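You operate a simulated robot arm through the tools that you are given. There is no shell and no other tool. Be economical: measure what you need, move in short steps, check, and stop when the job is done.

The job below is to be done with a simulated two-armed robot. You get a single attempt, and the scene is never put back.

## Task
Take the blue napkin from the fan bench and lay it out flat on the table.

It is judged by the outcome, as a careful person would: the job done as asked, and still so three seconds after it is handed in. It fails if anything else is knocked over, pushed out of place, dropped, spilled or broken. Flat cloth is picked up by pressing the open fingertips on it (5 to 10 N) and closing them slowly along it; thin cloth reads only 2 to 8 mm in the jaws.

## Robot
Two 6-joint arms with two-finger parallel grippers on one trunk, on a base that drives. Base frame: it is fixed to the floor where the robot stands at the start and does not move with it; the origin is under the middle of the robot, x ahead of it, y to its left, z up; the surface under the hand at the start is at about z = 0.42. Units: m, rad, N and s.
The left shoulder is at the start at [0.08, 0.216, 1.213], the right one opposite. With the tool pointing down near the work surface each hand reaches from about 0.1 to 0.64 m from the robot's upright axis, wherever it stands, measured 20 degrees to its own side. Places, roughly: blue napkin [0.5, -0.2, 0.4]; table [-1.5, -0.5, 0.9]. Payload 3.43 kg a hand.
The tool frame of a hand sits at the grasp point between the pads (the TCP): z along the fingers, y along the line on which they close. The tips reach 0.03 m beyond it. The gripper opens to 0.094 m. The fingers are 0.028 m wide and 0.01 m thick; the gripper's body (0.05 by 0.096 m) begins 0.055 m behind the TCP.
Orientation is told as [roll, pitch, yaw] about the base's x, y, z axes, in that order, counted from this pose: with the fingers straight down and closing along the base's y, the tool's x points along the base's -x, its y along +y and its z along -z.

## Interface
- The arms move only by the tool play_rows. It takes "left_moves", "right_moves" or both (then of equal length, played together; a hand with none holds still); each is a list of rows, each a list of 7 numbers: the finger opening in m, from 0 to 0.094, then the shift along the tool's x, y, z in m, then the turn, a rotation vector about the tool's x, y, z in rad. In form: [[hand, x, y, z, wx, wy, wz], ...]. A call has 1 to 12 rows; each row shifts and turns the commanded pose from where the row before left it, along the tool's axes as they then stand. A row lasts 0.2 s, in which the tool goes at most 0.05 m and 0.15 rad; a call with a longer step from one row to the next is refused whole, and so is a gripper value outside its range. A pose out of reach is approached as far as the arm can. The call stops where the force on the tool passes 40 N (or 10 N more than at its start, if that is more) or the arm is blocked; 0.2 s more then pass. Each finger travels about 0.072 m/s and halts on what it meets, pressing with about 40 N; the grip force reading is that of the motor and also rises with nothing between the fingers. The clock runs only during rows and for 0.2 s after the last one: add rows that do not move to give the fingers time. It gives the time, the measured TCP pose, the force on the tool (base axes), the opening and the grip force at its end, in the units of the frame above (readings bear some noise), with the torque about the TCP (base axes, N m) and any sound that the robot's microphone picked up.
- Cameras (640 x 400 px; columns grow to the right, rows downward): "scene" is now at [0.0914, -0.0208, 1.3533]; the picture's right is [-0.45, -0.89, 0.00], its down [-0.83, 0.42, -0.36] and it looks along [0.32, -0.16, -0.93] (base axes); focal length 252 px, centre (320, 200). "left" rides on the left gripper at [0.076, -0.014, -0.103] in its tool frame; the picture's right is [0.18, 0.98, 0.00], its down [-0.75, 0.14, -0.64] and it looks along [-0.63, 0.12, 0.77] (tool axes); focal length 243 px, centre (320, 200). "right" rides on the right gripper at [0.076, 0.014, -0.103] in its tool frame; the picture's right is [-0.18, 0.98, 0.00], its down [-0.75, -0.14, -0.64] and it looks along [-0.63, -0.12, 0.77] (tool axes); focal length 243 px, centre (320, 200).
- snapshot(camera): a new picture of that camera. It takes no simulated time.
- raise_lower(by): slides the trunk up (or, below 0, down) by that many m; the arms and the scene camera ride with it, the base frame stays. It gives what a move gives, with no picture.
- drive_base(legs): drives the robot by 1 to 6 legs, each [ahead, left, turn to the left] in m, m and rad, along the robot's own axes; the way and the turn of a leg run together, so that a leg with both is an arc; at most 1.5 m and 3.142 rad a leg. The arms and the cameras ride along, it lands a little off, and it stops where it bumps. It gives what a move gives.
- head_to(pan, tilt): turns the head with the scene camera to pan (to the left, within 1.501 rad either way) and tilt (down, from -0.506 to 1.204), counted from straight ahead of the robot. It gives what a move gives.
- point_at(camera, pixels): for up to 12 pixels [column, row] of the newest picture of that camera ("zoom" is the newest enlarged one), the place [x, y, z] in the base frame of the surface seen there, good to about 0.003 m, but the place of the scene camera against the robot may be out by one fixed shift of up to 0.018 m in any direction. It takes no simulated time.
- inspect(camera, box): a new picture of the part [left, top, right, bottom] of that camera's present view, enlarged. It takes no simulated time.
- job_done(): hands the job in; it is judged then, once.

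Keep the steps short. Do not move on a guess: measure, check each grasp and each placing, and mend mistakes. In all there are 80 turns and 58 pictures (those below and enlarged ones count). Leave the grippers open and the arms clear of the work at the hand-in unless told otherwise, and finish with a single line.

The tools are called as a command line: name --argument value ..., lists and objects as JSON in quotes. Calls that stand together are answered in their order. play_rows: Moves the arms, as the interface text tells. Its arguments: {"type":"object","properties":{"left_moves":{"type":"array","items":{"type":"array","items":{"type":"number"}}},"right_moves":{"type":"array","items":{"type":"array","items":{"type":"number"}}}},"required":[]} The other tools are called the same way: raise_lower (by) slides the trunk up or down; drive_base (legs) drives the base; head_to (pan, tilt) turns the head that bears the scene camera; snapshot (camera) takes a picture; point_at (camera, pixels) gives the place of the surface under pixels of a picture; inspect (camera, box) takes an enlarged picture of a part of a camera's view; job_done () hands the job in.

At the start:

```text
t: 0.0
left_ee_pos: [0.3126, 0.0596, 0.5886]
left_ee_rot: [0.0, 0.0, -0.002]
left_force: [-0.8, 0.0, 0.9]
left_moment: [0.0, 0.01, -0.01]
left_grip_width: 0.0936
left_finger_force: 0.0
right_ee_pos: [0.3681, -0.2757, 0.6413]
right_ee_rot: [-0.001, 0.001, -0.001]
right_force: [0.6, -0.2, -0.3]
right_moment: [0.01, -0.04, -0.01]
right_grip_width: 0.0943
right_finger_force: 0.1
trunk travel left (down, up): [-0.443, 0.397]
robot x, y, heading: [-0.0023, -0.0056, 0.003]
head pan, tilt: [-0.464, 1.201]
```

scene: 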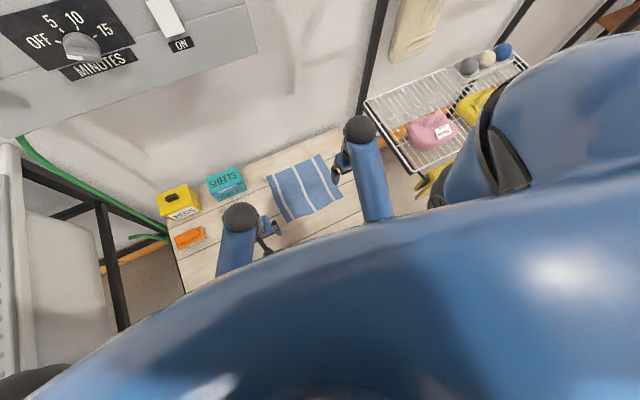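
right: 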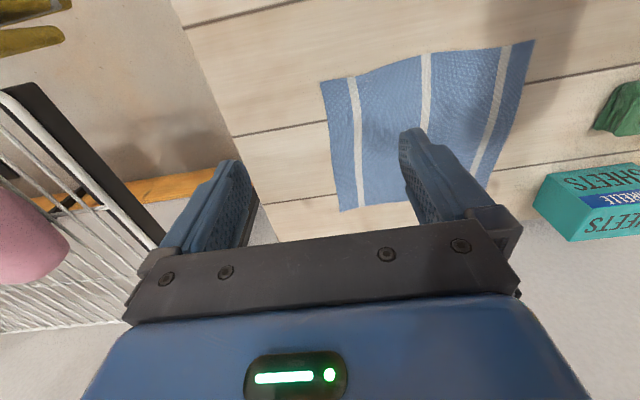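
left: 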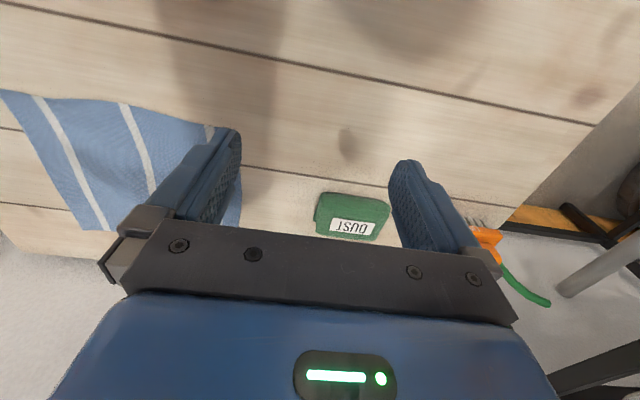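

The napkin lies on the bench, and the right camera sees its corners near (322,82), (534,42) and (342,210). I'll measure those, plus the bench surface and nearby objects.

point_at --camera "right" --pixels '[[323, 84], [532, 43], [343, 208], [392, 203], [428, 60], [485, 175], [370, 140], [280, 150], [560, 190], [610, 120], [230, 130], [185, 30]]'

point_at --camera "scene" --pixels '[[267, 177], [321, 155], [343, 193], [287, 221], [305, 188], [225, 180], [180, 200], [190, 237], [332, 135], [360, 215]]'

```text
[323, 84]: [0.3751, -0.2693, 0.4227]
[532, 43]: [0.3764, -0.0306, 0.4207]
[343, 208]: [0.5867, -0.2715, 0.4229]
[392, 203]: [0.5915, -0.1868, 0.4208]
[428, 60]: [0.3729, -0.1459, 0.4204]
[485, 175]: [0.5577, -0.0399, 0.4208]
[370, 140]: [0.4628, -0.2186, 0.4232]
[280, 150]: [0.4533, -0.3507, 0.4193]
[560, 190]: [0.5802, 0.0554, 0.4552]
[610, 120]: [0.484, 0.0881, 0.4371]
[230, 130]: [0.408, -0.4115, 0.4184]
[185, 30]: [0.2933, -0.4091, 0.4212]
```

```text
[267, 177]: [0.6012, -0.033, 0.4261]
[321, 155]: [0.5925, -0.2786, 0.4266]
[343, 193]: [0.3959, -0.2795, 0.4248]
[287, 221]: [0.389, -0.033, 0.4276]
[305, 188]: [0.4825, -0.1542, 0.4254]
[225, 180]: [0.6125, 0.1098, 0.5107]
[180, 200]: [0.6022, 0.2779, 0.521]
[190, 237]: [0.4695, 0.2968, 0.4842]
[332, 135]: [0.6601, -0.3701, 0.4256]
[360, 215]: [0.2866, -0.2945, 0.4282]
```

The napkin covers x 0.375–0.59 and y −0.27…−0.03 at z≈0.421. I plan to take both near corners, one with each hand, the fingers closing along x so the cloth stays wide. First I turn the hands ±90° in the air, with the cameras outward.

play_rows --left_moves '[[0.06, 0, 0, 0, 0, 0, 0.1428], [0.06, 0, 0, 0, 0, 0, 0.1428], [0.06, 0, 0, 0, 0, 0, 0.1428], [0.06, 0, 0, 0, 0, 0, 0.1428], [0.06, 0, 0, 0, 0, 0, 0.1428], [0.06, 0, 0, 0, 0, 0, 0.1428], [0.06, 0, 0, 0, 0, 0, 0.1428], [0.06, 0, 0, 0, 0, 0, 0.1428], [0.06, 0, 0, 0, 0, 0, 0.1428], [0.06, 0, 0, 0, 0, 0, 0.1428], [0.06, 0, 0, 0, 0, 0, 0.1428], [0.06, 0, 0, 0, 0, 0, 0]]' --right_moves '[[0.06, 0, 0, 0, 0, 0, -0.1428], [0.06, 0, 0, 0, 0, 0, -0.1428], [0.06, 0, 0, 0, 0, 0, -0.1428], [0.06, 0, 0, 0, 0, 0, -0.1428], [0.06, 0, 0, 0, 0, 0, -0.1428], [0.06, 0, 0, 0, 0, 0, -0.1428], [0.06, 0, 0, 0, 0, 0, -0.1428], [0.06, 0, 0, 0, 0, 0, -0.1428], [0.06, 0, 0, 0, 0, 0, -0.1428], [0.06, 0, 0, 0, 0, 0, -0.1428], [0.06, 0, 0, 0, 0, 0, -0.1428], [0.06, 0, 0, 0, 0, 0, 0]]'

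```text
t: 2.6
left_ee_pos: [0.3133, 0.0594, 0.5885]
left_ee_rot: [0.0, 0.0, -1.573]
left_force: [0.1, 0.0, -0.1]
left_moment: [-0.01, 0.03, -0.02]
left_grip_width: 0.0599
left_finger_force: 0.1
right_ee_pos: [0.3678, -0.2753, 0.6412]
right_ee_rot: [0.002, 0.001, 1.573]
right_force: [-0.3, 0.0, 0.0]
right_moment: [-0.01, 0.0, -0.03]
right_grip_width: 0.0601
right_finger_force: 0.1
trunk travel left (down, up): [-0.443, 0.397]
robot x, y, heading: [-0.002, -0.0004, 0.001]
head pan, tilt: [-0.464, 1.201]
```

Both hands turned cleanly. Next I bring them above the near corners (right at 0.41, −0.25; left at 0.41, −0.05), with the tips 3 cm above the cloth and a 4 cm opening.

play_rows --left_moves '[[0.04, -0.0218, 0.0194, 0.0217, 0, 0, 0], [0.04, -0.0218, 0.0194, 0.0217, 0, 0, 0], [0.04, -0.0218, 0.0194, 0.0217, 0, 0, 0], [0.04, -0.0218, 0.0194, 0.0217, 0, 0, 0], [0.04, -0.0218, 0.0194, 0.0217, 0, 0, 0], [0.04, 0, 0, 0, 0, 0, 0]]' --right_moves '[[0.04, -0.005, -0.0084, 0.0322, 0, 0, 0], [0.04, -0.005, -0.0084, 0.0322, 0, 0, 0], [0.04, -0.005, -0.0084, 0.0322, 0, 0, 0], [0.04, -0.005, -0.0084, 0.0322, 0, 0, 0], [0.04, -0.005, -0.0084, 0.0322, 0, 0, 0], [0.04, 0, 0, 0, 0, 0, 0]]'

snapshot --camera "right"

snapshot --camera "left"

```text
t: 4.0
left_ee_pos: [0.4077, -0.0482, 0.4794]
left_ee_rot: [0.001, -0.003, -1.568]
left_force: [-0.8, -0.5, 0.5]
left_moment: [0.02, -0.01, -0.02]
left_grip_width: 0.04
left_finger_force: 0.1
right_ee_pos: [0.4125, -0.2519, 0.4823]
right_ee_rot: [-0.001, 0.001, 1.571]
right_force: [-0.6, -0.4, 0.2]
right_moment: [0.0, 0.0, 0.01]
right_grip_width: 0.04
right_finger_force: 0.0
trunk travel left (down, up): [-0.443, 0.397]
robot x, y, heading: [0.0009, 0.0025, 0.003]
head pan, tilt: [-0.464, 1.201]
```

```text
54 pictures are left
```

right: 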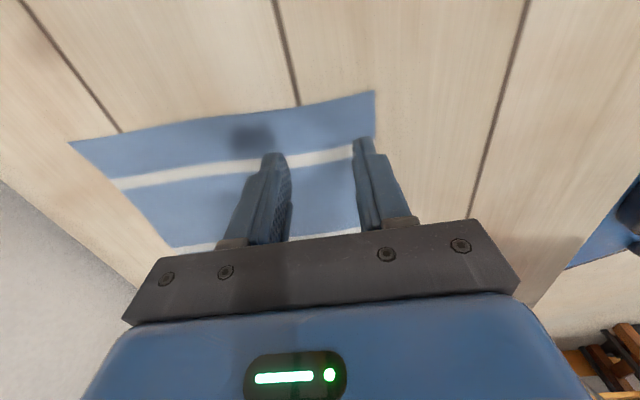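

```text
53 pictures are left
```

left: 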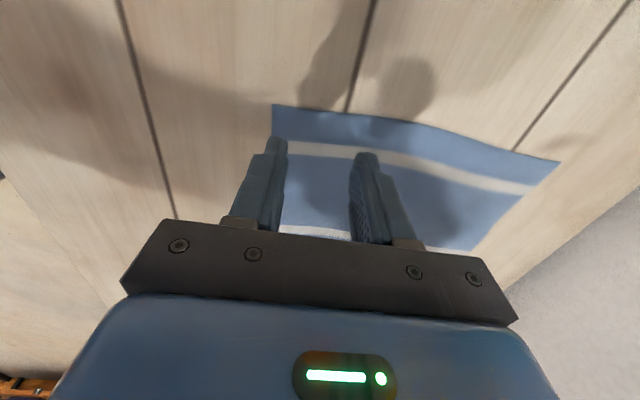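

I'll measure the corners in these pictures to be sure both fingers of each hand will land on cloth.

point_at --camera "right" --pixels '[[373, 95], [374, 135], [72, 143], [358, 180]]'

point_at --camera "left" --pixels '[[275, 108], [274, 130], [556, 163], [285, 200], [300, 180]]'

```text
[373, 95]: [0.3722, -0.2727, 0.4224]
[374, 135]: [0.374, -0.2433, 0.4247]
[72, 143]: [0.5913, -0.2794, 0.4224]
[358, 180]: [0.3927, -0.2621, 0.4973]
```

```text
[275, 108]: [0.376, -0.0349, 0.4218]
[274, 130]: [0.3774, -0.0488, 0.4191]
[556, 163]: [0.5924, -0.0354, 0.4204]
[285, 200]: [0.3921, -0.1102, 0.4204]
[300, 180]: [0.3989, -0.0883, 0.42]
```

Both corners are covered. I shift the left hand 7 mm inward and lower both until the tips are just above the cloth.

play_rows --left_moves '[[0.04, -0.007, 0, 0.008, 0, 0, 0], [0.04, 0, 0, 0.008, 0, 0, 0], [0.04, 0, 0, 0.008, 0, 0, 0], [0.04, 0, 0, 0, 0, 0, 0]]' --right_moves '[[0.04, 0, 0, 0.009, 0, 0, 0], [0.04, 0, 0, 0.009, 0, 0, 0], [0.04, 0, 0, 0.009, 0, 0, 0], [0.04, 0, 0, 0, 0, 0, 0]]'

```text
t: 5.0
left_ee_pos: [0.4097, -0.0566, 0.455]
left_ee_rot: [0.0, -0.003, -1.568]
left_force: [-0.7, 0.4, 0.4]
left_moment: [-0.03, 0.0, -0.03]
left_grip_width: 0.0401
left_finger_force: 0.1
right_ee_pos: [0.4121, -0.2519, 0.4541]
right_ee_rot: [0.001, -0.001, 1.57]
right_force: [1.0, 1.2, 0.6]
right_moment: [-0.02, -0.01, -0.03]
right_grip_width: 0.0399
right_finger_force: 0.0
trunk travel left (down, up): [-0.443, 0.397]
robot x, y, heading: [0.0003, -0.0002, 0.005]
head pan, tilt: [-0.464, 1.201]
```

No contact yet. I go down in 1.5 mm steps.

play_rows --left_moves '[[0.04, 0, 0, 0.0015, 0, 0, 0], [0.04, 0, 0, 0.0015, 0, 0, 0], [0.04, 0, 0, 0.001, 0, 0, 0], [0.04, 0, 0, 0, 0, 0, 0]]' --right_moves '[[0.04, 0, 0, 0.0015, 0, 0, 0], [0.04, 0, 0, 0.0015, 0, 0, 0], [0.04, 0, 0, 0.001, 0, 0, 0], [0.04, 0, 0, 0, 0, 0, 0]]'

```text
t: 6.0
left_ee_pos: [0.4106, -0.0566, 0.4526]
left_ee_rot: [0.001, -0.002, -1.571]
left_force: [0.9, 0.0, -0.5]
left_moment: [-0.01, -0.03, -0.01]
left_grip_width: 0.04
left_finger_force: 0.1
right_ee_pos: [0.4107, -0.251, 0.4519]
right_ee_rot: [-0.003, 0.001, 1.57]
right_force: [0.0, -4.0, 26.0]
right_moment: [-0.13, 0.73, 0.1]
right_grip_width: 0.0399
right_finger_force: 0.0
trunk travel left (down, up): [-0.443, 0.397]
robot x, y, heading: [0.0033, 0.0008, 0.0]
head pan, tilt: [-0.464, 1.201]
```

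The right hand presses with 26 N, which is too much, and the left is not touching yet. I ease the right hand up 1.2 mm and lower the left 1.5 mm.

play_rows --left_moves '[[0.04, 0, 0, 0.001, 0, 0, 0], [0.04, 0, 0, 0.0005, 0, 0, 0], [0.04, 0, 0, 0, 0, 0, 0]]' --right_moves '[[0.04, 0, 0, -0.0008, 0, 0, 0], [0.04, 0, 0, -0.0004, 0, 0, 0], [0.04, 0, 0, 0, 0, 0, 0]]'

```text
t: 6.8
left_ee_pos: [0.41, -0.0582, 0.4523]
left_ee_rot: [0.001, -0.001, -1.569]
left_force: [0.2, -0.2, 3.0]
left_moment: [0.0, 0.09, 0.02]
left_grip_width: 0.0402
left_finger_force: 0.2
right_ee_pos: [0.4115, -0.2516, 0.4519]
right_ee_rot: [-0.002, -0.001, 1.572]
right_force: [2.3, -3.2, 16.9]
right_moment: [-0.13, 0.33, 0.1]
right_grip_width: 0.0393
right_finger_force: 0.1
trunk travel left (down, up): [-0.443, 0.397]
robot x, y, heading: [0.0004, 0.0013, 0.001]
head pan, tilt: [-0.464, 1.201]
```

The stiffness is about 8 N/mm. I trim both to roughly 8 N, then close slowly.

play_rows --left_moves '[[0.04, 0, 0, 0.0007, 0, 0, 0], [0.04, 0, 0, 0, 0, 0, 0]]' --right_moves '[[0.04, 0, 0, -0.001, 0, 0, 0], [0.04, 0, 0, 0, 0, 0, 0]]'

```text
t: 7.4
left_ee_pos: [0.4117, -0.0576, 0.4506]
left_ee_rot: [0.001, -0.002, -1.568]
left_force: [-2.1, -3.4, 10.8]
left_moment: [-0.04, 0.33, 0.06]
left_grip_width: 0.0409
left_finger_force: 0.3
right_ee_pos: [0.4084, -0.2506, 0.4517]
right_ee_rot: [0.002, -0.001, 1.57]
right_force: [0.7, 0.0, 2.0]
right_moment: [0.04, 0.01, 0.0]
right_grip_width: 0.0401
right_finger_force: 0.1
trunk travel left (down, up): [-0.443, 0.397]
robot x, y, heading: [0.0009, 0.0002, 0.001]
head pan, tilt: [-0.464, 1.201]
```

Left reads 11 N and right 2 N. I press the right 0.6 mm lower and close both at 4 mm per row.

play_rows --left_moves '[[0.04, 0, 0, 0, 0, 0, 0], [0.036, 0, 0, 0, 0, 0, 0], [0.032, 0, 0, 0, 0, 0, 0], [0.028, 0, 0, 0, 0, 0, 0], [0.024, 0, 0, 0, 0, 0, 0], [0.02, 0, 0, 0, 0, 0, 0], [0.016, 0, 0, 0, 0, 0, 0], [0.012, 0, 0, 0, 0, 0, 0], [0.008, 0, 0, 0, 0, 0, 0], [0.004, 0, 0, 0, 0, 0, 0], [0.0, 0, 0, 0, 0, 0, 0], [0.0, 0, 0, 0, 0, 0, 0]]' --right_moves '[[0.04, 0, 0, 0.0006, 0, 0, 0], [0.036, 0, 0, 0, 0, 0, 0], [0.032, 0, 0, 0, 0, 0, 0], [0.028, 0, 0, 0, 0, 0, 0], [0.024, 0, 0, 0, 0, 0, 0], [0.02, 0, 0, 0, 0, 0, 0], [0.016, 0, 0, 0, 0, 0, 0], [0.012, 0, 0, 0, 0, 0, 0], [0.008, 0, 0, 0, 0, 0, 0], [0.004, 0, 0, 0, 0, 0, 0], [0.0, 0, 0, 0, 0, 0, 0], [0.0, 0, 0, 0, 0, 0, 0]]'

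snapshot --camera "right"

snapshot --camera "left"

```text
t: 10.0
left_ee_pos: [0.4104, -0.0556, 0.45]
left_ee_rot: [0.002, -0.002, -1.569]
left_force: [-1.8, 0.1, 16.4]
left_moment: [0.0, 0.21, 0.0]
left_grip_width: 0.0019
left_finger_force: 36.5
right_ee_pos: [0.41, -0.2503, 0.4513]
right_ee_rot: [-0.002, 0.001, 1.571]
right_force: [0.3, -0.2, 0.0]
right_moment: [-0.01, -0.01, 0.04]
right_grip_width: 0.0056
right_finger_force: 39.9
trunk travel left (down, up): [-0.443, 0.397]
robot x, y, heading: [-0.0012, -0.0012, -0.005]
head pan, tilt: [-0.464, 1.201]
```

```text
52 pictures are left
```

right: 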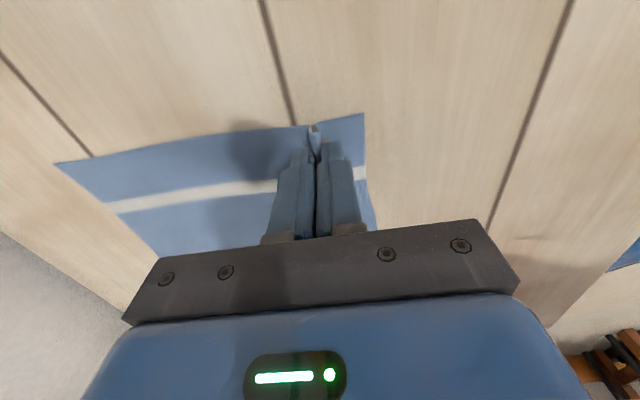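

```text
51 pictures are left
```

left: 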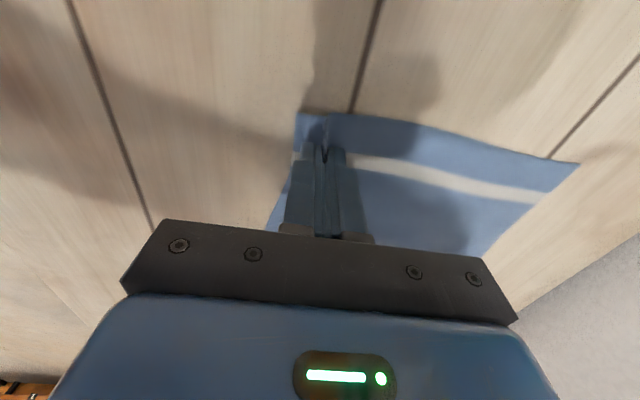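

The right hand clearly holds a fold (5.6 mm). The left reads 1.9 mm, which is doubtful. I lift both 4 cm and look.

play_rows --left_moves '[[0.0, 0, 0, -0.01, 0, 0, 0], [0.0, 0, 0, -0.01, 0, 0, 0], [0.0, 0, 0, -0.01, 0, 0, 0], [0.0, 0, 0, -0.01, 0, 0, 0], [0.0, 0, 0, 0, 0, 0, 0]]' --right_moves '[[0.0, 0, 0, -0.01, 0, 0, 0], [0.0, 0, 0, -0.01, 0, 0, 0], [0.0, 0, 0, -0.01, 0, 0, 0], [0.0, 0, 0, -0.01, 0, 0, 0], [0.0, 0, 0, 0, 0, 0, 0]]'

snapshot --camera "left"

snapshot --camera "right"

```text
t: 11.2
left_ee_pos: [0.4089, -0.0553, 0.4901]
left_ee_rot: [0.0, 0.0, -1.568]
left_force: [0.8, -0.5, 0.2]
left_moment: [0.03, -0.03, -0.01]
left_grip_width: 0.0019
left_finger_force: 36.3
right_ee_pos: [0.4109, -0.2513, 0.4902]
right_ee_rot: [-0.001, 0.0, 1.572]
right_force: [-0.3, -0.2, 0.3]
right_moment: [-0.02, 0.01, 0.01]
right_grip_width: 0.0061
right_finger_force: 40.1
trunk travel left (down, up): [-0.443, 0.397]
robot x, y, heading: [-0.0019, -0.0006, 0.0]
head pan, tilt: [-0.464, 1.201]
```

```text
50 pictures are left
```

left: 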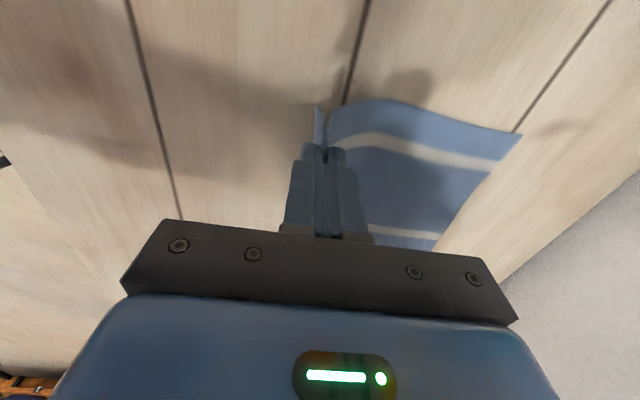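

```text
49 pictures are left
```

right: 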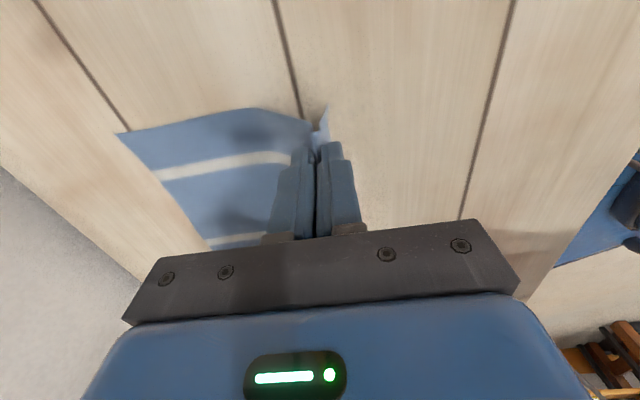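

Both corners came up. I raise the trunk by 0.3 m so the napkin clears the bench, then check both grips and look to the sides.

raise_lower --by 0.3

head_to --pan -1.5 --tilt 0.5

snapshot --camera "scene"

snapshot --camera "left"

```text
t: 14.2
left_ee_pos: [0.409, -0.056, 0.7894]
left_ee_rot: [0.001, -0.001, -1.569]
left_force: [1.0, 0.5, 0.3]
left_moment: [-0.02, 0.01, 0.02]
left_grip_width: 0.0019
left_finger_force: 36.8
right_ee_pos: [0.4113, -0.2505, 0.7906]
right_ee_rot: [0.002, 0.001, 1.571]
right_force: [0.1, 0.6, 0.5]
right_moment: [0.0, 0.06, -0.01]
right_grip_width: 0.0059
right_finger_force: 40.1
trunk travel left (down, up): [-0.743, 0.097]
robot x, y, heading: [-0.001, 0.0018, -0.0]
head pan, tilt: [-0.464, 1.201]
```

```text
t: 15.5
left_ee_pos: [0.4081, -0.0563, 0.7884]
left_ee_rot: [-0.001, 0.001, -1.568]
left_force: [-0.3, 1.2, -0.7]
left_moment: [0.0, -0.01, 0.01]
left_grip_width: 0.002
left_finger_force: 36.9
right_ee_pos: [0.411, -0.2505, 0.7909]
right_ee_rot: [0.0, 0.001, 1.569]
right_force: [0.4, -0.3, -0.8]
right_moment: [0.01, -0.02, 0.0]
right_grip_width: 0.0056
right_finger_force: 39.9
trunk travel left (down, up): [-0.743, 0.097]
robot x, y, heading: [-0.0007, -0.0036, 0.0]
head pan, tilt: [-1.499, 0.499]
```

```text
48 pictures are left
```

scene: 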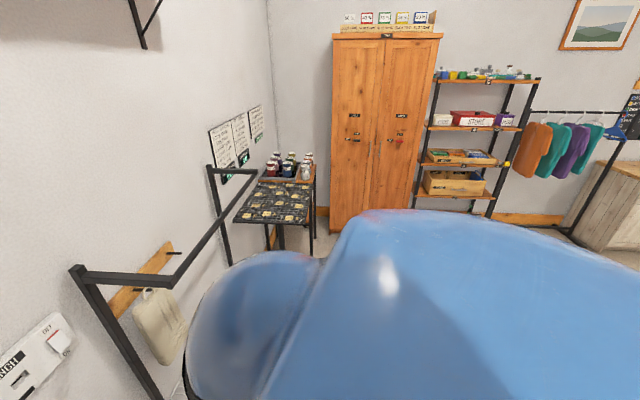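

```text
47 pictures are left
```

left: 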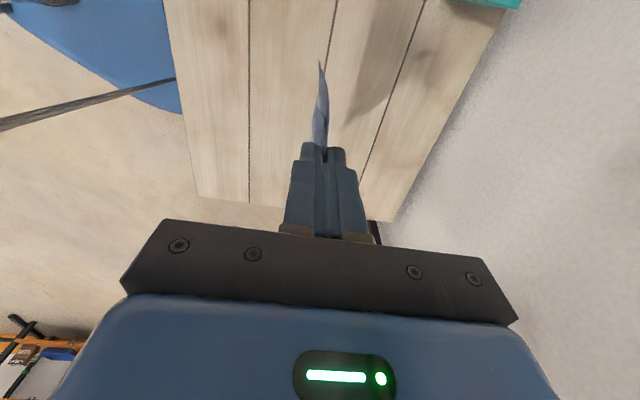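

The napkin hangs from both hands. To the right there is a black frame and beyond it some furniture. I measure the frame and look left before choosing which way to turn.

point_at --camera "scene" --pixels '[[78, 268], [208, 168], [110, 330], [282, 200], [620, 200], [600, 235], [180, 270], [500, 218]]'

head_to --pan 1.5 --tilt 0.5

snapshot --camera "scene"

```text
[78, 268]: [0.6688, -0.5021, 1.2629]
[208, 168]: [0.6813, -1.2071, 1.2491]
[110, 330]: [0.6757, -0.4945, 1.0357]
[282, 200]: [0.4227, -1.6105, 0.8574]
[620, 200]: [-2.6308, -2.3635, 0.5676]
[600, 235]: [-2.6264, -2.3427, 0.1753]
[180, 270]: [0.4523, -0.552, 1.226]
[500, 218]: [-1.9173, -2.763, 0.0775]
```

```text
t: 18.1
left_ee_pos: [0.4092, -0.0556, 0.7886]
left_ee_rot: [-0.001, 0.002, -1.57]
left_force: [0.0, -1.0, 0.0]
left_moment: [-0.02, -0.01, -0.02]
left_grip_width: 0.0018
left_finger_force: 36.1
right_ee_pos: [0.4108, -0.2502, 0.791]
right_ee_rot: [-0.001, -0.002, 1.572]
right_force: [0.3, 0.4, -0.1]
right_moment: [0.0, 0.0, 0.01]
right_grip_width: 0.0057
right_finger_force: 39.7
trunk travel left (down, up): [-0.743, 0.097]
robot x, y, heading: [0.002, -0.0017, -0.004]
head pan, tilt: [1.499, 0.499]
```

```text
46 pictures are left
```

scene: 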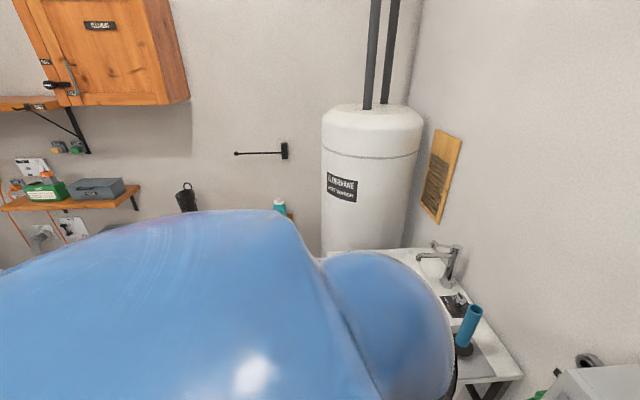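

Left is a sink and tank, right is mostly open floor. I back off 0.3 m, then turn right in two halves.

drive_base --legs '[[-0.3, 0, 0], [0, 0, -1.2]]'

head_to --pan -1.2 --tilt 0.5

snapshot --camera "scene"

```text
t: 23.1
left_ee_pos: [-0.2011, -0.403, 0.7899]
left_ee_rot: [-0.002, 0.0, -2.79]
left_force: [-0.6, 0.3, 0.1]
left_moment: [0.01, 0.04, 0.02]
left_grip_width: 0.0019
left_finger_force: 36.6
right_ee_pos: [-0.3845, -0.4719, 0.7917]
right_ee_rot: [0.001, 0.001, 0.351]
right_force: [0.8, -0.2, 1.0]
right_moment: [-0.01, -0.01, 0.02]
right_grip_width: 0.0021
right_finger_force: 36.9
trunk travel left (down, up): [-0.743, 0.097]
robot x, y, heading: [-0.2919, -0.0002, -1.22]
head pan, tilt: [1.499, 0.499]
```

```text
t: 25.5
left_ee_pos: [-0.2006, -0.4029, 0.7887]
left_ee_rot: [0.001, 0.0, -2.789]
left_force: [0.0, -1.1, -0.1]
left_moment: [0.03, 0.0, 0.05]
left_grip_width: 0.0021
left_finger_force: 36.3
right_ee_pos: [-0.3845, -0.4712, 0.791]
right_ee_rot: [-0.001, -0.001, 0.35]
right_force: [0.1, 1.0, -0.4]
right_moment: [0.01, -0.01, 0.04]
right_grip_width: 0.0018
right_finger_force: 36.9
trunk travel left (down, up): [-0.743, 0.097]
robot x, y, heading: [-0.2896, -0.0011, -1.22]
head pan, tilt: [-1.201, 0.499]
```

```text
45 pictures are left
```

scene: 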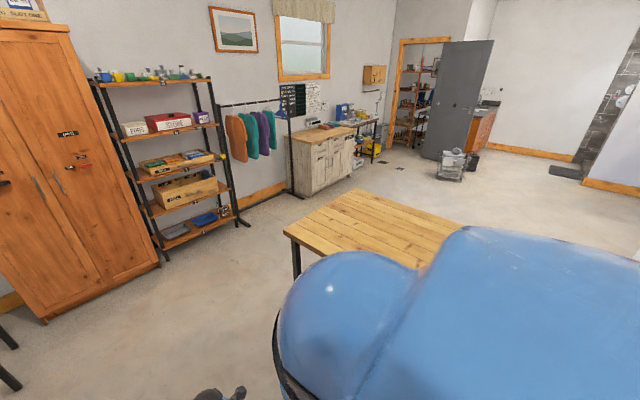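

The right grip reading dropped from 5.7 to 2 mm during the drive, so I check both hands. The table is visible at (370,225), and I measure it too.

snapshot --camera "right"

snapshot --camera "left"

point_at --camera "scene" --pixels '[[284, 233], [355, 189], [462, 222], [330, 257], [400, 230]]'

```text
44 pictures are left
```

right: 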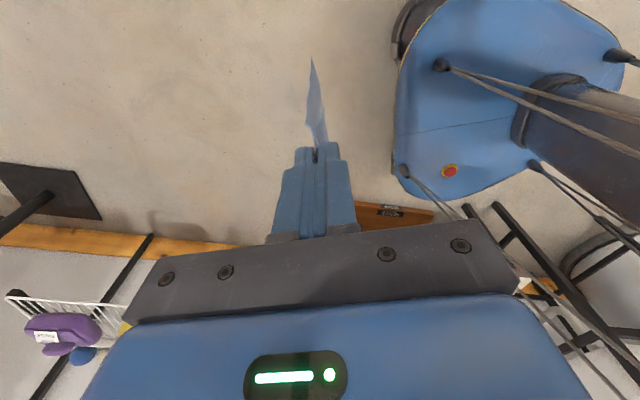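

```text
43 pictures are left
```

left: 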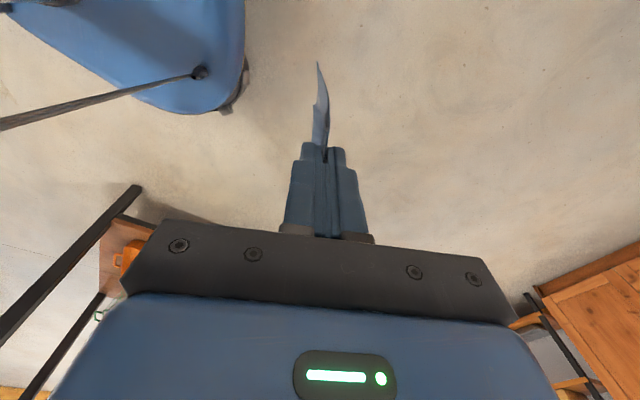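

```text
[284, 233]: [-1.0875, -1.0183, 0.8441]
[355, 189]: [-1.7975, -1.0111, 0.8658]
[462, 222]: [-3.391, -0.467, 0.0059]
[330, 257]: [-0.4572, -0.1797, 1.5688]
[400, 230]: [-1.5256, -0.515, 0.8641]
```

Both hands still hold, though the right holds less cloth. The table top is at z≈0.86, with its near edge at x≈−1.09. I raise the hands well above it (arms +0.2 m, trunk +0.09) before approaching.

play_rows --left_moves '[[0, 0, 0, -0.01, 0, 0, 0], [0, 0, 0, -0.02, 0, 0, 0], [0, 0, 0, -0.02, 0, 0, 0], [0, 0, 0, -0.02, 0, 0, 0], [0, 0, 0, -0.02, 0, 0, 0], [0, 0, 0, -0.02, 0, 0, 0], [0, 0, 0, -0.02, 0, 0, 0], [0, 0, 0, -0.02, 0, 0, 0], [0, 0, 0, -0.02, 0, 0, 0], [0, 0, 0, -0.02, 0, 0, 0], [0, 0, 0, -0.01, 0, 0, 0]]' --right_moves '[[0, 0, 0, -0.01, 0, 0, 0], [0, 0, 0, -0.02, 0, 0, 0], [0, 0, 0, -0.02, 0, 0, 0], [0, 0, 0, -0.02, 0, 0, 0], [0, 0, 0, -0.02, 0, 0, 0], [0, 0, 0, -0.02, 0, 0, 0], [0, 0, 0, -0.02, 0, 0, 0], [0, 0, 0, -0.02, 0, 0, 0], [0, 0, 0, -0.02, 0, 0, 0], [0, 0, 0, -0.02, 0, 0, 0], [0, 0, 0, -0.01, 0, 0, 0]]'

raise_lower --by 0.09

drive_base --legs '[[0, 0, -0.6], [0, 0, -0.6]]'

head_to --pan -0.4 --tilt 0.6

snapshot --camera "scene"

snapshot --camera "right"

```text
t: 27.9
left_ee_pos: [-0.2035, -0.4101, 0.969]
left_ee_rot: [0.002, -0.002, -2.79]
left_force: [0.9, 0.3, 0.1]
left_moment: [0.0, 0.01, -0.01]
left_grip_width: 0.0016
left_finger_force: 36.8
left hand out of reach, approached as far as the arm can: row 10, 11
right_ee_pos: [-0.3817, -0.4729, 0.9463]
right_ee_rot: [0.0, 0.0, 0.35]
right_force: [-0.3, 1.3, -0.8]
right_moment: [0.01, 0.0, -0.01]
right_grip_width: 0.0019
right_finger_force: 36.8
right hand out of reach, approached as far as the arm can: row 9, 10, 11
trunk travel left (down, up): [-0.743, 0.097]
robot x, y, heading: [-0.2876, 0.0001, -1.225]
head pan, tilt: [-1.201, 0.499]
```

```text
t: 29.2
left_ee_pos: [-0.2038, -0.4101, 1.0584]
left_ee_rot: [0.002, -0.003, -2.79]
left_force: [-1.2, -0.2, 0.5]
left_moment: [-0.02, 0.04, 0.03]
left_grip_width: 0.002
left_finger_force: 36.5
right_ee_pos: [-0.3821, -0.4718, 1.0363]
right_ee_rot: [-0.003, -0.001, 0.35]
right_force: [0.8, 0.3, 0.1]
right_moment: [0.0, -0.01, 0.02]
right_grip_width: 0.002
right_finger_force: 37.1
trunk travel left (down, up): [-0.833, 0.007]
robot x, y, heading: [-0.2884, -0.001, -1.222]
head pan, tilt: [-1.201, 0.499]
```

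```text
t: 32.8
left_ee_pos: [-0.6372, -0.2327, 1.0584]
left_ee_rot: [0.0, -0.004, 2.306]
left_force: [0.2, 0.5, -0.8]
left_moment: [0.01, 0.01, -0.02]
left_grip_width: 0.0019
left_finger_force: 37.1
right_ee_pos: [-0.7632, -0.0921, 1.0359]
right_ee_rot: [-0.002, 0.0, -0.837]
right_force: [0.1, -0.2, -0.3]
right_moment: [-0.01, 0.0, 0.04]
right_grip_width: 0.0021
right_finger_force: 36.2
trunk travel left (down, up): [-0.833, 0.007]
robot x, y, heading: [-0.2895, 0.0012, -2.404]
head pan, tilt: [-1.201, 0.499]
```

```text
t: 34.0
left_ee_pos: [-0.6369, -0.2314, 1.0579]
left_ee_rot: [0.003, -0.004, 2.307]
left_force: [-0.7, 0.0, -0.7]
left_moment: [0.01, 0.0, 0.0]
left_grip_width: 0.0019
left_finger_force: 36.4
right_ee_pos: [-0.7628, -0.0907, 1.0362]
right_ee_rot: [-0.002, 0.0, -0.836]
right_force: [1.5, -0.9, 1.0]
right_moment: [0.0, 0.0, 0.05]
right_grip_width: 0.0023
right_finger_force: 36.8
trunk travel left (down, up): [-0.833, 0.007]
robot x, y, heading: [-0.2925, 0.0014, -2.406]
head pan, tilt: [-0.4, 0.6]
```

```text
42 pictures are left
```

scene: 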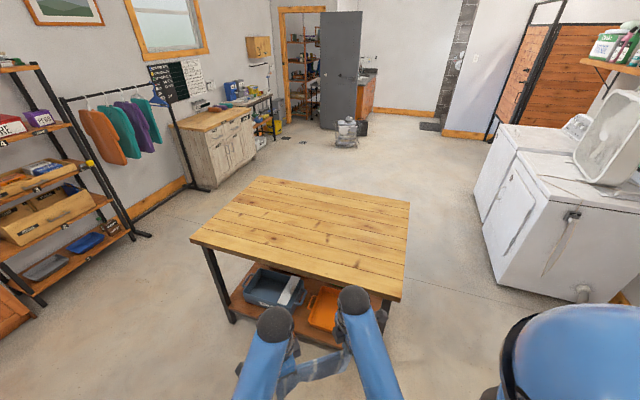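

```text
41 pictures are left
```

right: 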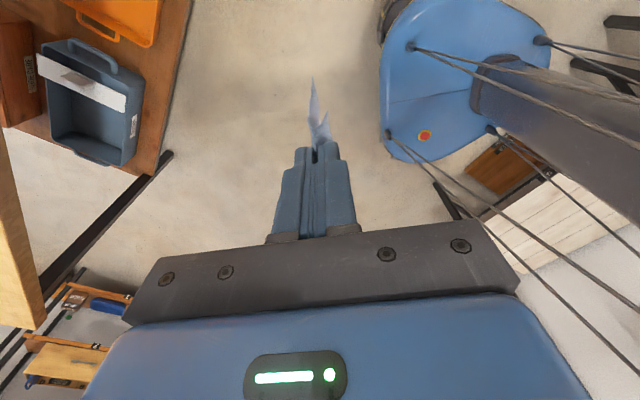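

The table is empty, with bins on a low shelf beneath it. I measure its corners and zoom in on the held napkin.

point_at --camera "scene" --pixels '[[192, 239], [265, 178], [408, 204], [399, 297], [310, 235], [260, 225], [235, 290], [330, 305], [370, 230]]'

inspect --camera "scene" --box '[220, 270, 420, 400]'

```text
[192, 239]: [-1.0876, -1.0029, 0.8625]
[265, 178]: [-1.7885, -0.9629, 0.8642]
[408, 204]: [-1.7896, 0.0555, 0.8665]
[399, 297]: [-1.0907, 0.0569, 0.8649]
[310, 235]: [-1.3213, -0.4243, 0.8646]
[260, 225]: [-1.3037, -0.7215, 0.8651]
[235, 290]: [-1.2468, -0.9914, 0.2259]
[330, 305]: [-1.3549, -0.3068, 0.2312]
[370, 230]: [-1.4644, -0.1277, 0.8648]
```

```text
3.08 times, centred on (320, 335) of scene
```

zoom: 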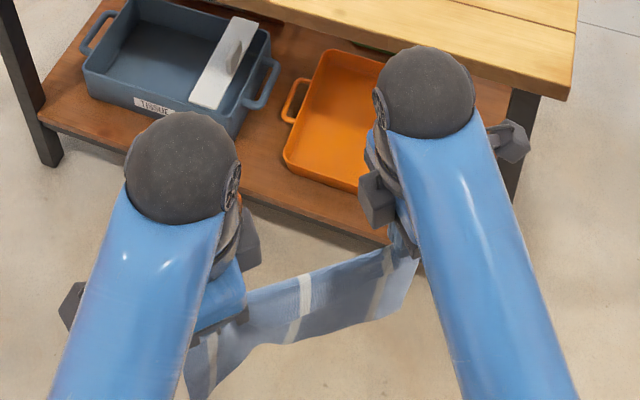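

The table top spans x −1.09…−1.79 and y −1.0…0.055. I measure how far my own base sticks out, using the right camera, so I know how close I can drive.

point_at --camera "right" --pixels '[[388, 60], [385, 120], [400, 160], [425, 190], [480, 180], [440, 30], [20, 300], [160, 160]]'

```text
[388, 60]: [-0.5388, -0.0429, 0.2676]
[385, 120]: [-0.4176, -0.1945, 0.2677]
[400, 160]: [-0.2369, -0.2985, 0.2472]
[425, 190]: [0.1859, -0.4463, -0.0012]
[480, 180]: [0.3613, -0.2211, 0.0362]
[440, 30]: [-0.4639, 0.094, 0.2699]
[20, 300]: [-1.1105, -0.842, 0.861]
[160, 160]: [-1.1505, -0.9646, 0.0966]
```

The base front reaches about 0.28 m ahead of the axis, so I must keep the axis at x ≥ −0.76. I turn to face −x and sidestep along the table, still clear of it.

drive_base --legs '[[0, 0, -0.736], [0, 0.3, 0], [0, 0.3, 0], [0.2, 0, 0]]'

play_rows --left_moves '[[0, 0, 0.01, -0.005, 0, 0, 0], [0, 0, 0.015, -0.01, 0, 0, 0], [0, 0, 0.015, -0.01, 0, 0, 0], [0, 0, 0.01, -0.01, 0, 0, 0], [0, 0, 0.0, -0.01, 0, 0, 0], [0, 0, 0, 0, 0, 0, 0]]' --right_moves '[[0, 0, -0.01, -0.005, 0, 0, 0], [0, 0, -0.015, -0.01, 0, 0, 0], [0, 0, -0.015, -0.01, 0, 0, 0], [0, 0, -0.01, -0.01, 0, 0, 0], [0, 0, 0.0, -0.01, 0, 0, 0], [0, 0, 0, 0, 0, 0, 0]]'

```text
t: 40.7
left_ee_pos: [-0.8896, -0.5402, 1.0608]
left_ee_rot: [0.006, -0.001, 1.588]
left_force: [0.2, 0.6, 0.2]
left_moment: [0.0, 0.04, 0.06]
left_grip_width: 0.0019
left_finger_force: 36.1
right_ee_pos: [-0.8903, -0.3527, 1.0378]
right_ee_rot: [-0.006, 0.001, -1.556]
right_force: [0.6, -0.4, 0.4]
right_moment: [0.0, 0.0, 0.0]
right_grip_width: 0.002
right_finger_force: 36.7
trunk travel left (down, up): [-0.833, 0.007]
robot x, y, heading: [-0.4786, -0.5946, -3.127]
head pan, tilt: [-0.4, 0.6]
```

```text
t: 42.1
left_ee_pos: [-0.9526, -0.5378, 1.0831]
left_ee_rot: [0.004, -0.003, 1.589]
left_force: [1.1, -0.8, -0.1]
left_moment: [0.01, -0.01, 0.03]
left_grip_width: 0.0019
left_finger_force: 36.4
left hand out of reach, approached as far as the arm can: row 2, 3, 4, 5
right_ee_pos: [-0.949, -0.3539, 1.0469]
right_ee_rot: [-0.005, 0.0, -1.556]
right_force: [-0.4, -0.3, -0.6]
right_moment: [0.03, 0.01, 0.06]
right_grip_width: 0.0017
right_finger_force: 36.9
right hand out of reach, approached as far as the arm can: row 2, 3, 4, 5
trunk travel left (down, up): [-0.833, 0.007]
robot x, y, heading: [-0.4753, -0.5961, -3.127]
head pan, tilt: [-0.4, 0.6]
```

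The height is limited with the fingers straight down. I tilt the fingers forward by 0.6 rad and lift another 5 cm, so the hem can clear the table edge.

play_rows --left_moves '[[0, 0, 0, 0, -0.1, 0, 0], [0, 0, 0, 0, -0.1, 0, 0], [0, 0, 0, 0, -0.1, 0, 0], [0, 0, 0, 0, -0.1, 0, 0], [0, 0, 0, 0, -0.1, 0, 0], [0, 0, 0, 0, -0.1, 0, 0], [0, 0, 0.006, -0.008, 0, 0, 0], [0, 0, 0.006, -0.008, 0, 0, 0], [0, 0, 0.006, -0.008, 0, 0, 0], [0, 0, 0, 0, 0, 0, 0]]' --right_moves '[[0, 0, 0, 0, 0.1, 0, 0], [0, 0, 0, 0, 0.1, 0, 0], [0, 0, 0, 0, 0.1, 0, 0], [0, 0, 0, 0, 0.1, 0, 0], [0, 0, 0, 0, 0.1, 0, 0], [0, 0, 0, 0, 0.1, 0, 0], [0, 0, -0.006, -0.008, 0, 0, 0], [0, 0, -0.006, -0.008, 0, 0, 0], [0, 0, -0.006, -0.008, 0, 0, 0], [0, 0, 0, 0, 0, 0, 0]]'

head_to --pan -0.3 --tilt 0.9

snapshot --camera "scene"

```text
t: 44.3
left_ee_pos: [-0.951, -0.5363, 1.1135]
left_ee_rot: [0.602, 0.0, 1.588]
left_force: [-0.2, 0.8, 0.4]
left_moment: [-0.01, 0.0, -0.01]
left_grip_width: 0.0018
left_finger_force: 37.1
right_ee_pos: [-0.9518, -0.3548, 1.0758]
right_ee_rot: [-0.601, 0.0, -1.553]
right_force: [0.2, -0.3, 0.8]
right_moment: [0.0, -0.06, 0.02]
right_grip_width: 0.0018
right_finger_force: 36.5
trunk travel left (down, up): [-0.833, 0.007]
robot x, y, heading: [-0.4796, -0.5936, -3.127]
head pan, tilt: [-0.4, 0.6]
```

```text
t: 45.1
left_ee_pos: [-0.9506, -0.5366, 1.113]
left_ee_rot: [0.602, -0.001, 1.588]
left_force: [0.0, 0.0, -0.6]
left_moment: [-0.04, -0.01, -0.04]
left_grip_width: 0.002
left_finger_force: 36.9
right_ee_pos: [-0.9515, -0.3552, 1.0753]
right_ee_rot: [-0.602, 0.0, -1.556]
right_force: [-0.1, -0.1, -0.9]
right_moment: [-0.04, -0.06, 0.04]
right_grip_width: 0.0021
right_finger_force: 36.7
trunk travel left (down, up): [-0.833, 0.007]
robot x, y, heading: [-0.4748, -0.5968, -3.121]
head pan, tilt: [-0.3, 0.901]
```

```text
39 pictures are left
```

scene: 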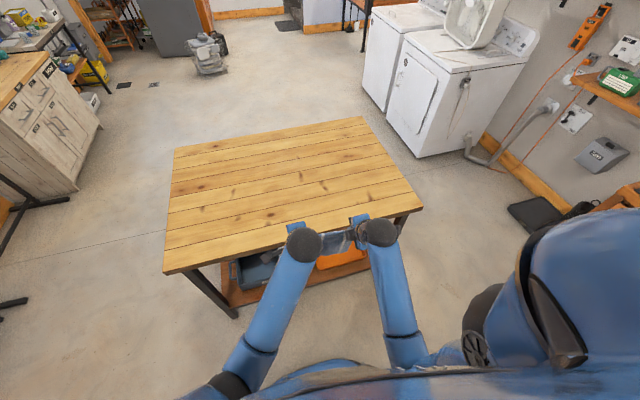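

The tilt gave extra height, but the right hand is 4 cm lower than the left. I raise the right by 7.5 cm and the left by 4 cm.

play_rows --left_moves '[[0, 0, 0.0045, -0.0066, 0, 0, 0], [0, 0, 0.0045, -0.0066, 0, 0, 0], [0, 0, 0.0045, -0.0066, 0, 0, 0], [0, 0, 0.0045, -0.0066, 0, 0, 0], [0, 0, 0.0045, -0.0066, 0, 0, 0], [0, 0, 0, 0, 0, 0, 0]]' --right_moves '[[0, 0, -0.0085, -0.0124, 0, 0, 0], [0, 0, -0.0085, -0.0124, 0, 0, 0], [0, 0, -0.0085, -0.0124, 0, 0, 0], [0, 0, -0.0085, -0.0124, 0, 0, 0], [0, 0, -0.0085, -0.0124, 0, 0, 0], [0, 0, 0, 0, 0, 0, 0]]'

```text
t: 46.5
left_ee_pos: [-0.9538, -0.5357, 1.1548]
left_ee_rot: [0.602, -0.001, 1.588]
left_force: [-0.4, 0.5, -1.0]
left_moment: [-0.04, -0.02, 0.0]
left_grip_width: 0.0019
left_finger_force: 36.9
right_ee_pos: [-0.9483, -0.3561, 1.1495]
right_ee_rot: [-0.601, -0.001, -1.555]
right_force: [-0.2, -0.4, 0.8]
right_moment: [0.01, 0.0, 0.01]
right_grip_width: 0.0019
right_finger_force: 36.7
trunk travel left (down, up): [-0.833, 0.007]
robot x, y, heading: [-0.4802, -0.5941, -3.128]
head pan, tilt: [-0.3, 0.901]
```

The tips are at z≈1.125, so the hem should hang near 0.93, clear of the table. I drive forward 0.24 m.

drive_base --legs '[[0.12, 0, 0], [0.12, 0, 0]]'

snapshot --camera "scene"

snapshot --camera "left"

snapshot --camera "right"

```text
t: 48.6
left_ee_pos: [-1.1926, -0.5405, 1.1559]
left_ee_rot: [0.606, -0.002, 1.589]
left_force: [0.1, -0.5, 0.6]
left_moment: [0.0, -0.01, 0.02]
left_grip_width: 0.0024
left_finger_force: 36.7
right_ee_pos: [-1.1895, -0.3608, 1.1531]
right_ee_rot: [-0.606, -0.001, -1.552]
right_force: [0.9, -0.3, 0.4]
right_moment: [-0.01, 0.0, 0.0]
right_grip_width: 0.0019
right_finger_force: 36.9
trunk travel left (down, up): [-0.833, 0.007]
robot x, y, heading: [-0.7206, -0.6046, -3.124]
head pan, tilt: [-0.3, 0.901]
```

```text
38 pictures are left
```

scene: 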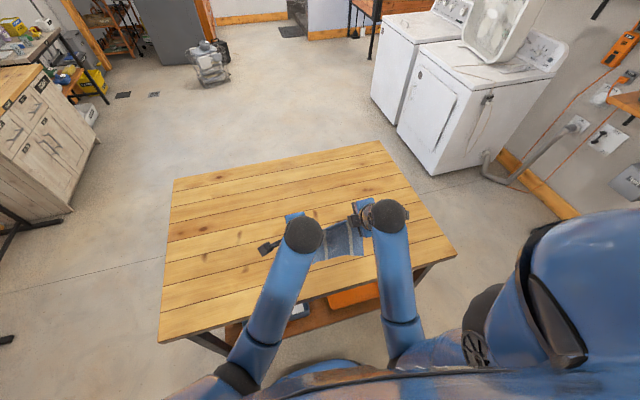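

```text
37 pictures are left
```

left: 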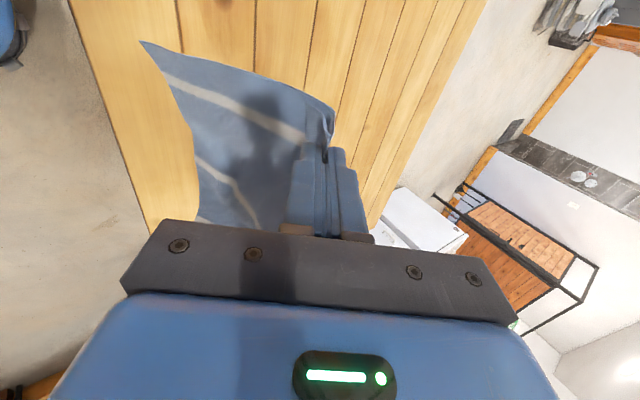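

```text
36 pictures are left
```

right: 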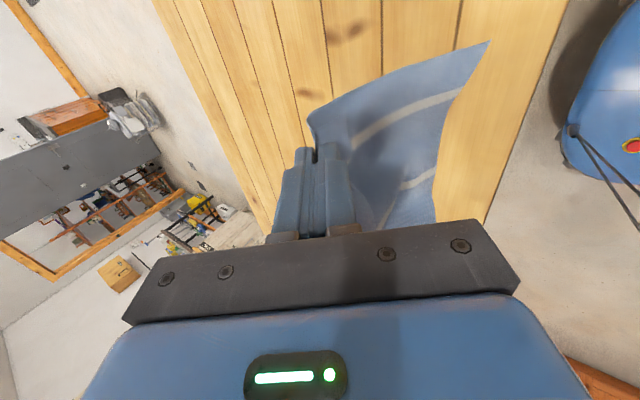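

The napkin hangs nicely over the table. I move the hands forward 13 cm, so the hem will land at about x≈−1.33, and spread them 4 mm each.

play_rows --left_moves '[[0, 0.001, 0.0107, 0.0073, 0, 0, 0], [0, 0.001, 0.0107, 0.0073, 0, 0, 0], [0, 0.001, 0.0107, 0.0073, 0, 0, 0], [0, 0.001, 0.0107, 0.0073, 0, 0, 0], [0, 0, 0.0107, 0.0073, 0, 0, 0], [0, 0, 0.0107, 0.0073, 0, 0, 0], [0, 0, 0.0107, 0.0073, 0, 0, 0], [0, 0, 0.0107, 0.0073, 0, 0, 0], [0, 0, 0.0107, 0.0073, 0, 0, 0], [0, 0, 0.0107, 0.0073, 0, 0, 0], [0, 0, 0, 0, 0, 0, 0]]' --right_moves '[[0, 0.001, -0.0107, 0.0073, 0, 0, 0], [0, 0.001, -0.0107, 0.0073, 0, 0, 0], [0, 0.001, -0.0107, 0.0073, 0, 0, 0], [0, 0.001, -0.0107, 0.0073, 0, 0, 0], [0, 0, -0.0107, 0.0073, 0, 0, 0], [0, 0, -0.0107, 0.0073, 0, 0, 0], [0, 0, -0.0107, 0.0073, 0, 0, 0], [0, 0, -0.0107, 0.0073, 0, 0, 0], [0, 0, -0.0107, 0.0073, 0, 0, 0], [0, 0, -0.0107, 0.0073, 0, 0, 0], [0, 0, 0, 0, 0, 0, 0]]'

snapshot --camera "left"

```text
t: 51.0
left_ee_pos: [-1.3283, -0.5496, 1.1537]
left_ee_rot: [0.603, -0.002, 1.589]
left_force: [0.7, -0.2, -0.6]
left_moment: [-0.01, -0.04, 0.01]
left_grip_width: 0.0023
left_finger_force: 36.9
right_ee_pos: [-1.3252, -0.3586, 1.1505]
right_ee_rot: [-0.604, 0.0, -1.552]
right_force: [-0.5, 0.2, -0.6]
right_moment: [0.04, -0.02, 0.03]
right_grip_width: 0.0019
right_finger_force: 36.7
trunk travel left (down, up): [-0.833, 0.007]
robot x, y, heading: [-0.7215, -0.6029, -3.121]
head pan, tilt: [-0.3, 0.901]
```

```text
35 pictures are left
```

left: 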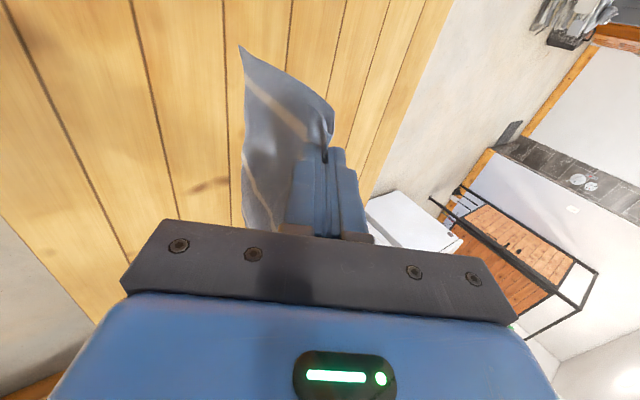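

I measure the hem corner at (242,50) to see how far it is above the table.

point_at --camera "left" --pixels '[[244, 56], [246, 110], [246, 190], [328, 105], [180, 80]]'

```text
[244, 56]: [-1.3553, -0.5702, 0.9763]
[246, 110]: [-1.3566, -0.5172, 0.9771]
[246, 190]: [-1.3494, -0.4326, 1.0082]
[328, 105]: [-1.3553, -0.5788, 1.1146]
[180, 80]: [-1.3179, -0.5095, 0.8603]
```

The hem is at z 0.977, about 11 cm above the table (0.86), and roughly 15 cm of cloth hangs. I lower 10 cm gently.

play_rows --left_moves '[[0, 0, -0.0057, 0.0083, 0, 0, 0], [0, 0, -0.0057, 0.0083, 0, 0, 0], [0, 0, -0.0057, 0.0083, 0, 0, 0], [0, 0, -0.0057, 0.0083, 0, 0, 0], [0, 0, -0.0057, 0.0083, 0, 0, 0], [0, 0, -0.0057, 0.0083, 0, 0, 0], [0, 0, -0.0057, 0.0083, 0, 0, 0], [0, 0, -0.0057, 0.0083, 0, 0, 0], [0, 0, -0.0057, 0.0083, 0, 0, 0], [0, 0, -0.0057, 0.0083, 0, 0, 0], [0, 0, 0, 0, 0, 0, 0]]' --right_moves '[[0, 0, 0.0057, 0.0083, 0, 0, 0], [0, 0, 0.0057, 0.0083, 0, 0, 0], [0, 0, 0.0057, 0.0083, 0, 0, 0], [0, 0, 0.0057, 0.0083, 0, 0, 0], [0, 0, 0.0057, 0.0083, 0, 0, 0], [0, 0, 0.0057, 0.0083, 0, 0, 0], [0, 0, 0.0057, 0.0083, 0, 0, 0], [0, 0, 0.0057, 0.0083, 0, 0, 0], [0, 0, 0.0057, 0.0083, 0, 0, 0], [0, 0, 0.0057, 0.0083, 0, 0, 0], [0, 0, 0, 0, 0, 0, 0]]'

snapshot --camera "left"

snapshot --camera "right"

```text
t: 53.4
left_ee_pos: [-1.3274, -0.5482, 1.0531]
left_ee_rot: [0.602, -0.002, 1.589]
left_force: [-0.6, 0.2, -0.1]
left_moment: [-0.02, 0.0, 0.0]
left_grip_width: 0.0018
left_finger_force: 36.6
right_ee_pos: [-1.324, -0.3604, 1.05]
right_ee_rot: [-0.602, 0.0, -1.552]
right_force: [0.0, 0.9, -0.1]
right_moment: [-0.01, -0.02, -0.01]
right_grip_width: 0.0023
right_finger_force: 36.7
trunk travel left (down, up): [-0.833, 0.007]
robot x, y, heading: [-0.7208, -0.6017, -3.123]
head pan, tilt: [-0.3, 0.901]
```

```text
34 pictures are left
```

left: 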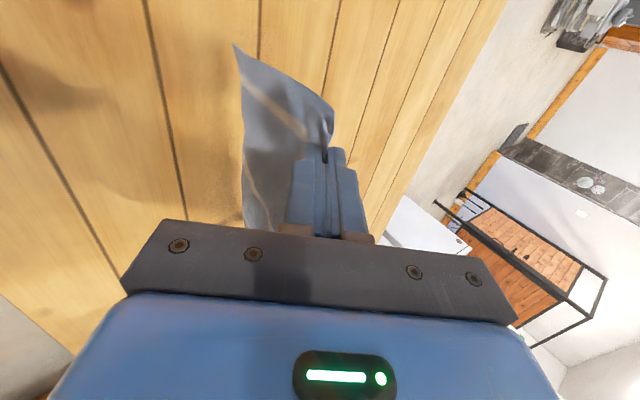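

```text
33 pictures are left
```

right: 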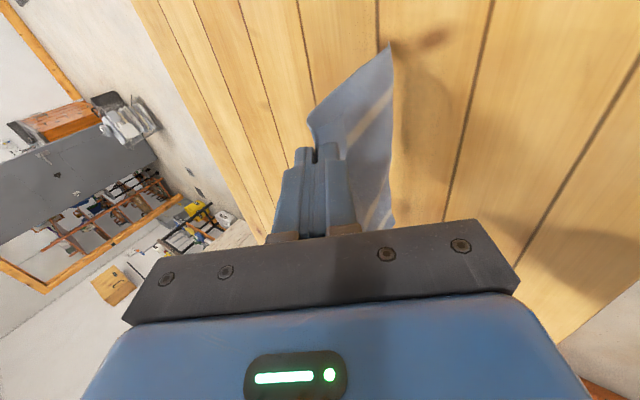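

point_at --camera "left" --pixels '[[237, 54], [246, 190], [326, 103]]'

point_at --camera "right" --pixels '[[389, 54], [390, 150], [390, 210], [315, 110], [430, 100]]'

```text
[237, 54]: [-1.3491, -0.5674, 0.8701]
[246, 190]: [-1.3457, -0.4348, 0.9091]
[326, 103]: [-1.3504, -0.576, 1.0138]
```

```text
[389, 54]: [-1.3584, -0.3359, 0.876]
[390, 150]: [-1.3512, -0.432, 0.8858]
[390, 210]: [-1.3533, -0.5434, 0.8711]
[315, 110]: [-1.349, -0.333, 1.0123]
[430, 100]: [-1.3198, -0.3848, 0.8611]
```

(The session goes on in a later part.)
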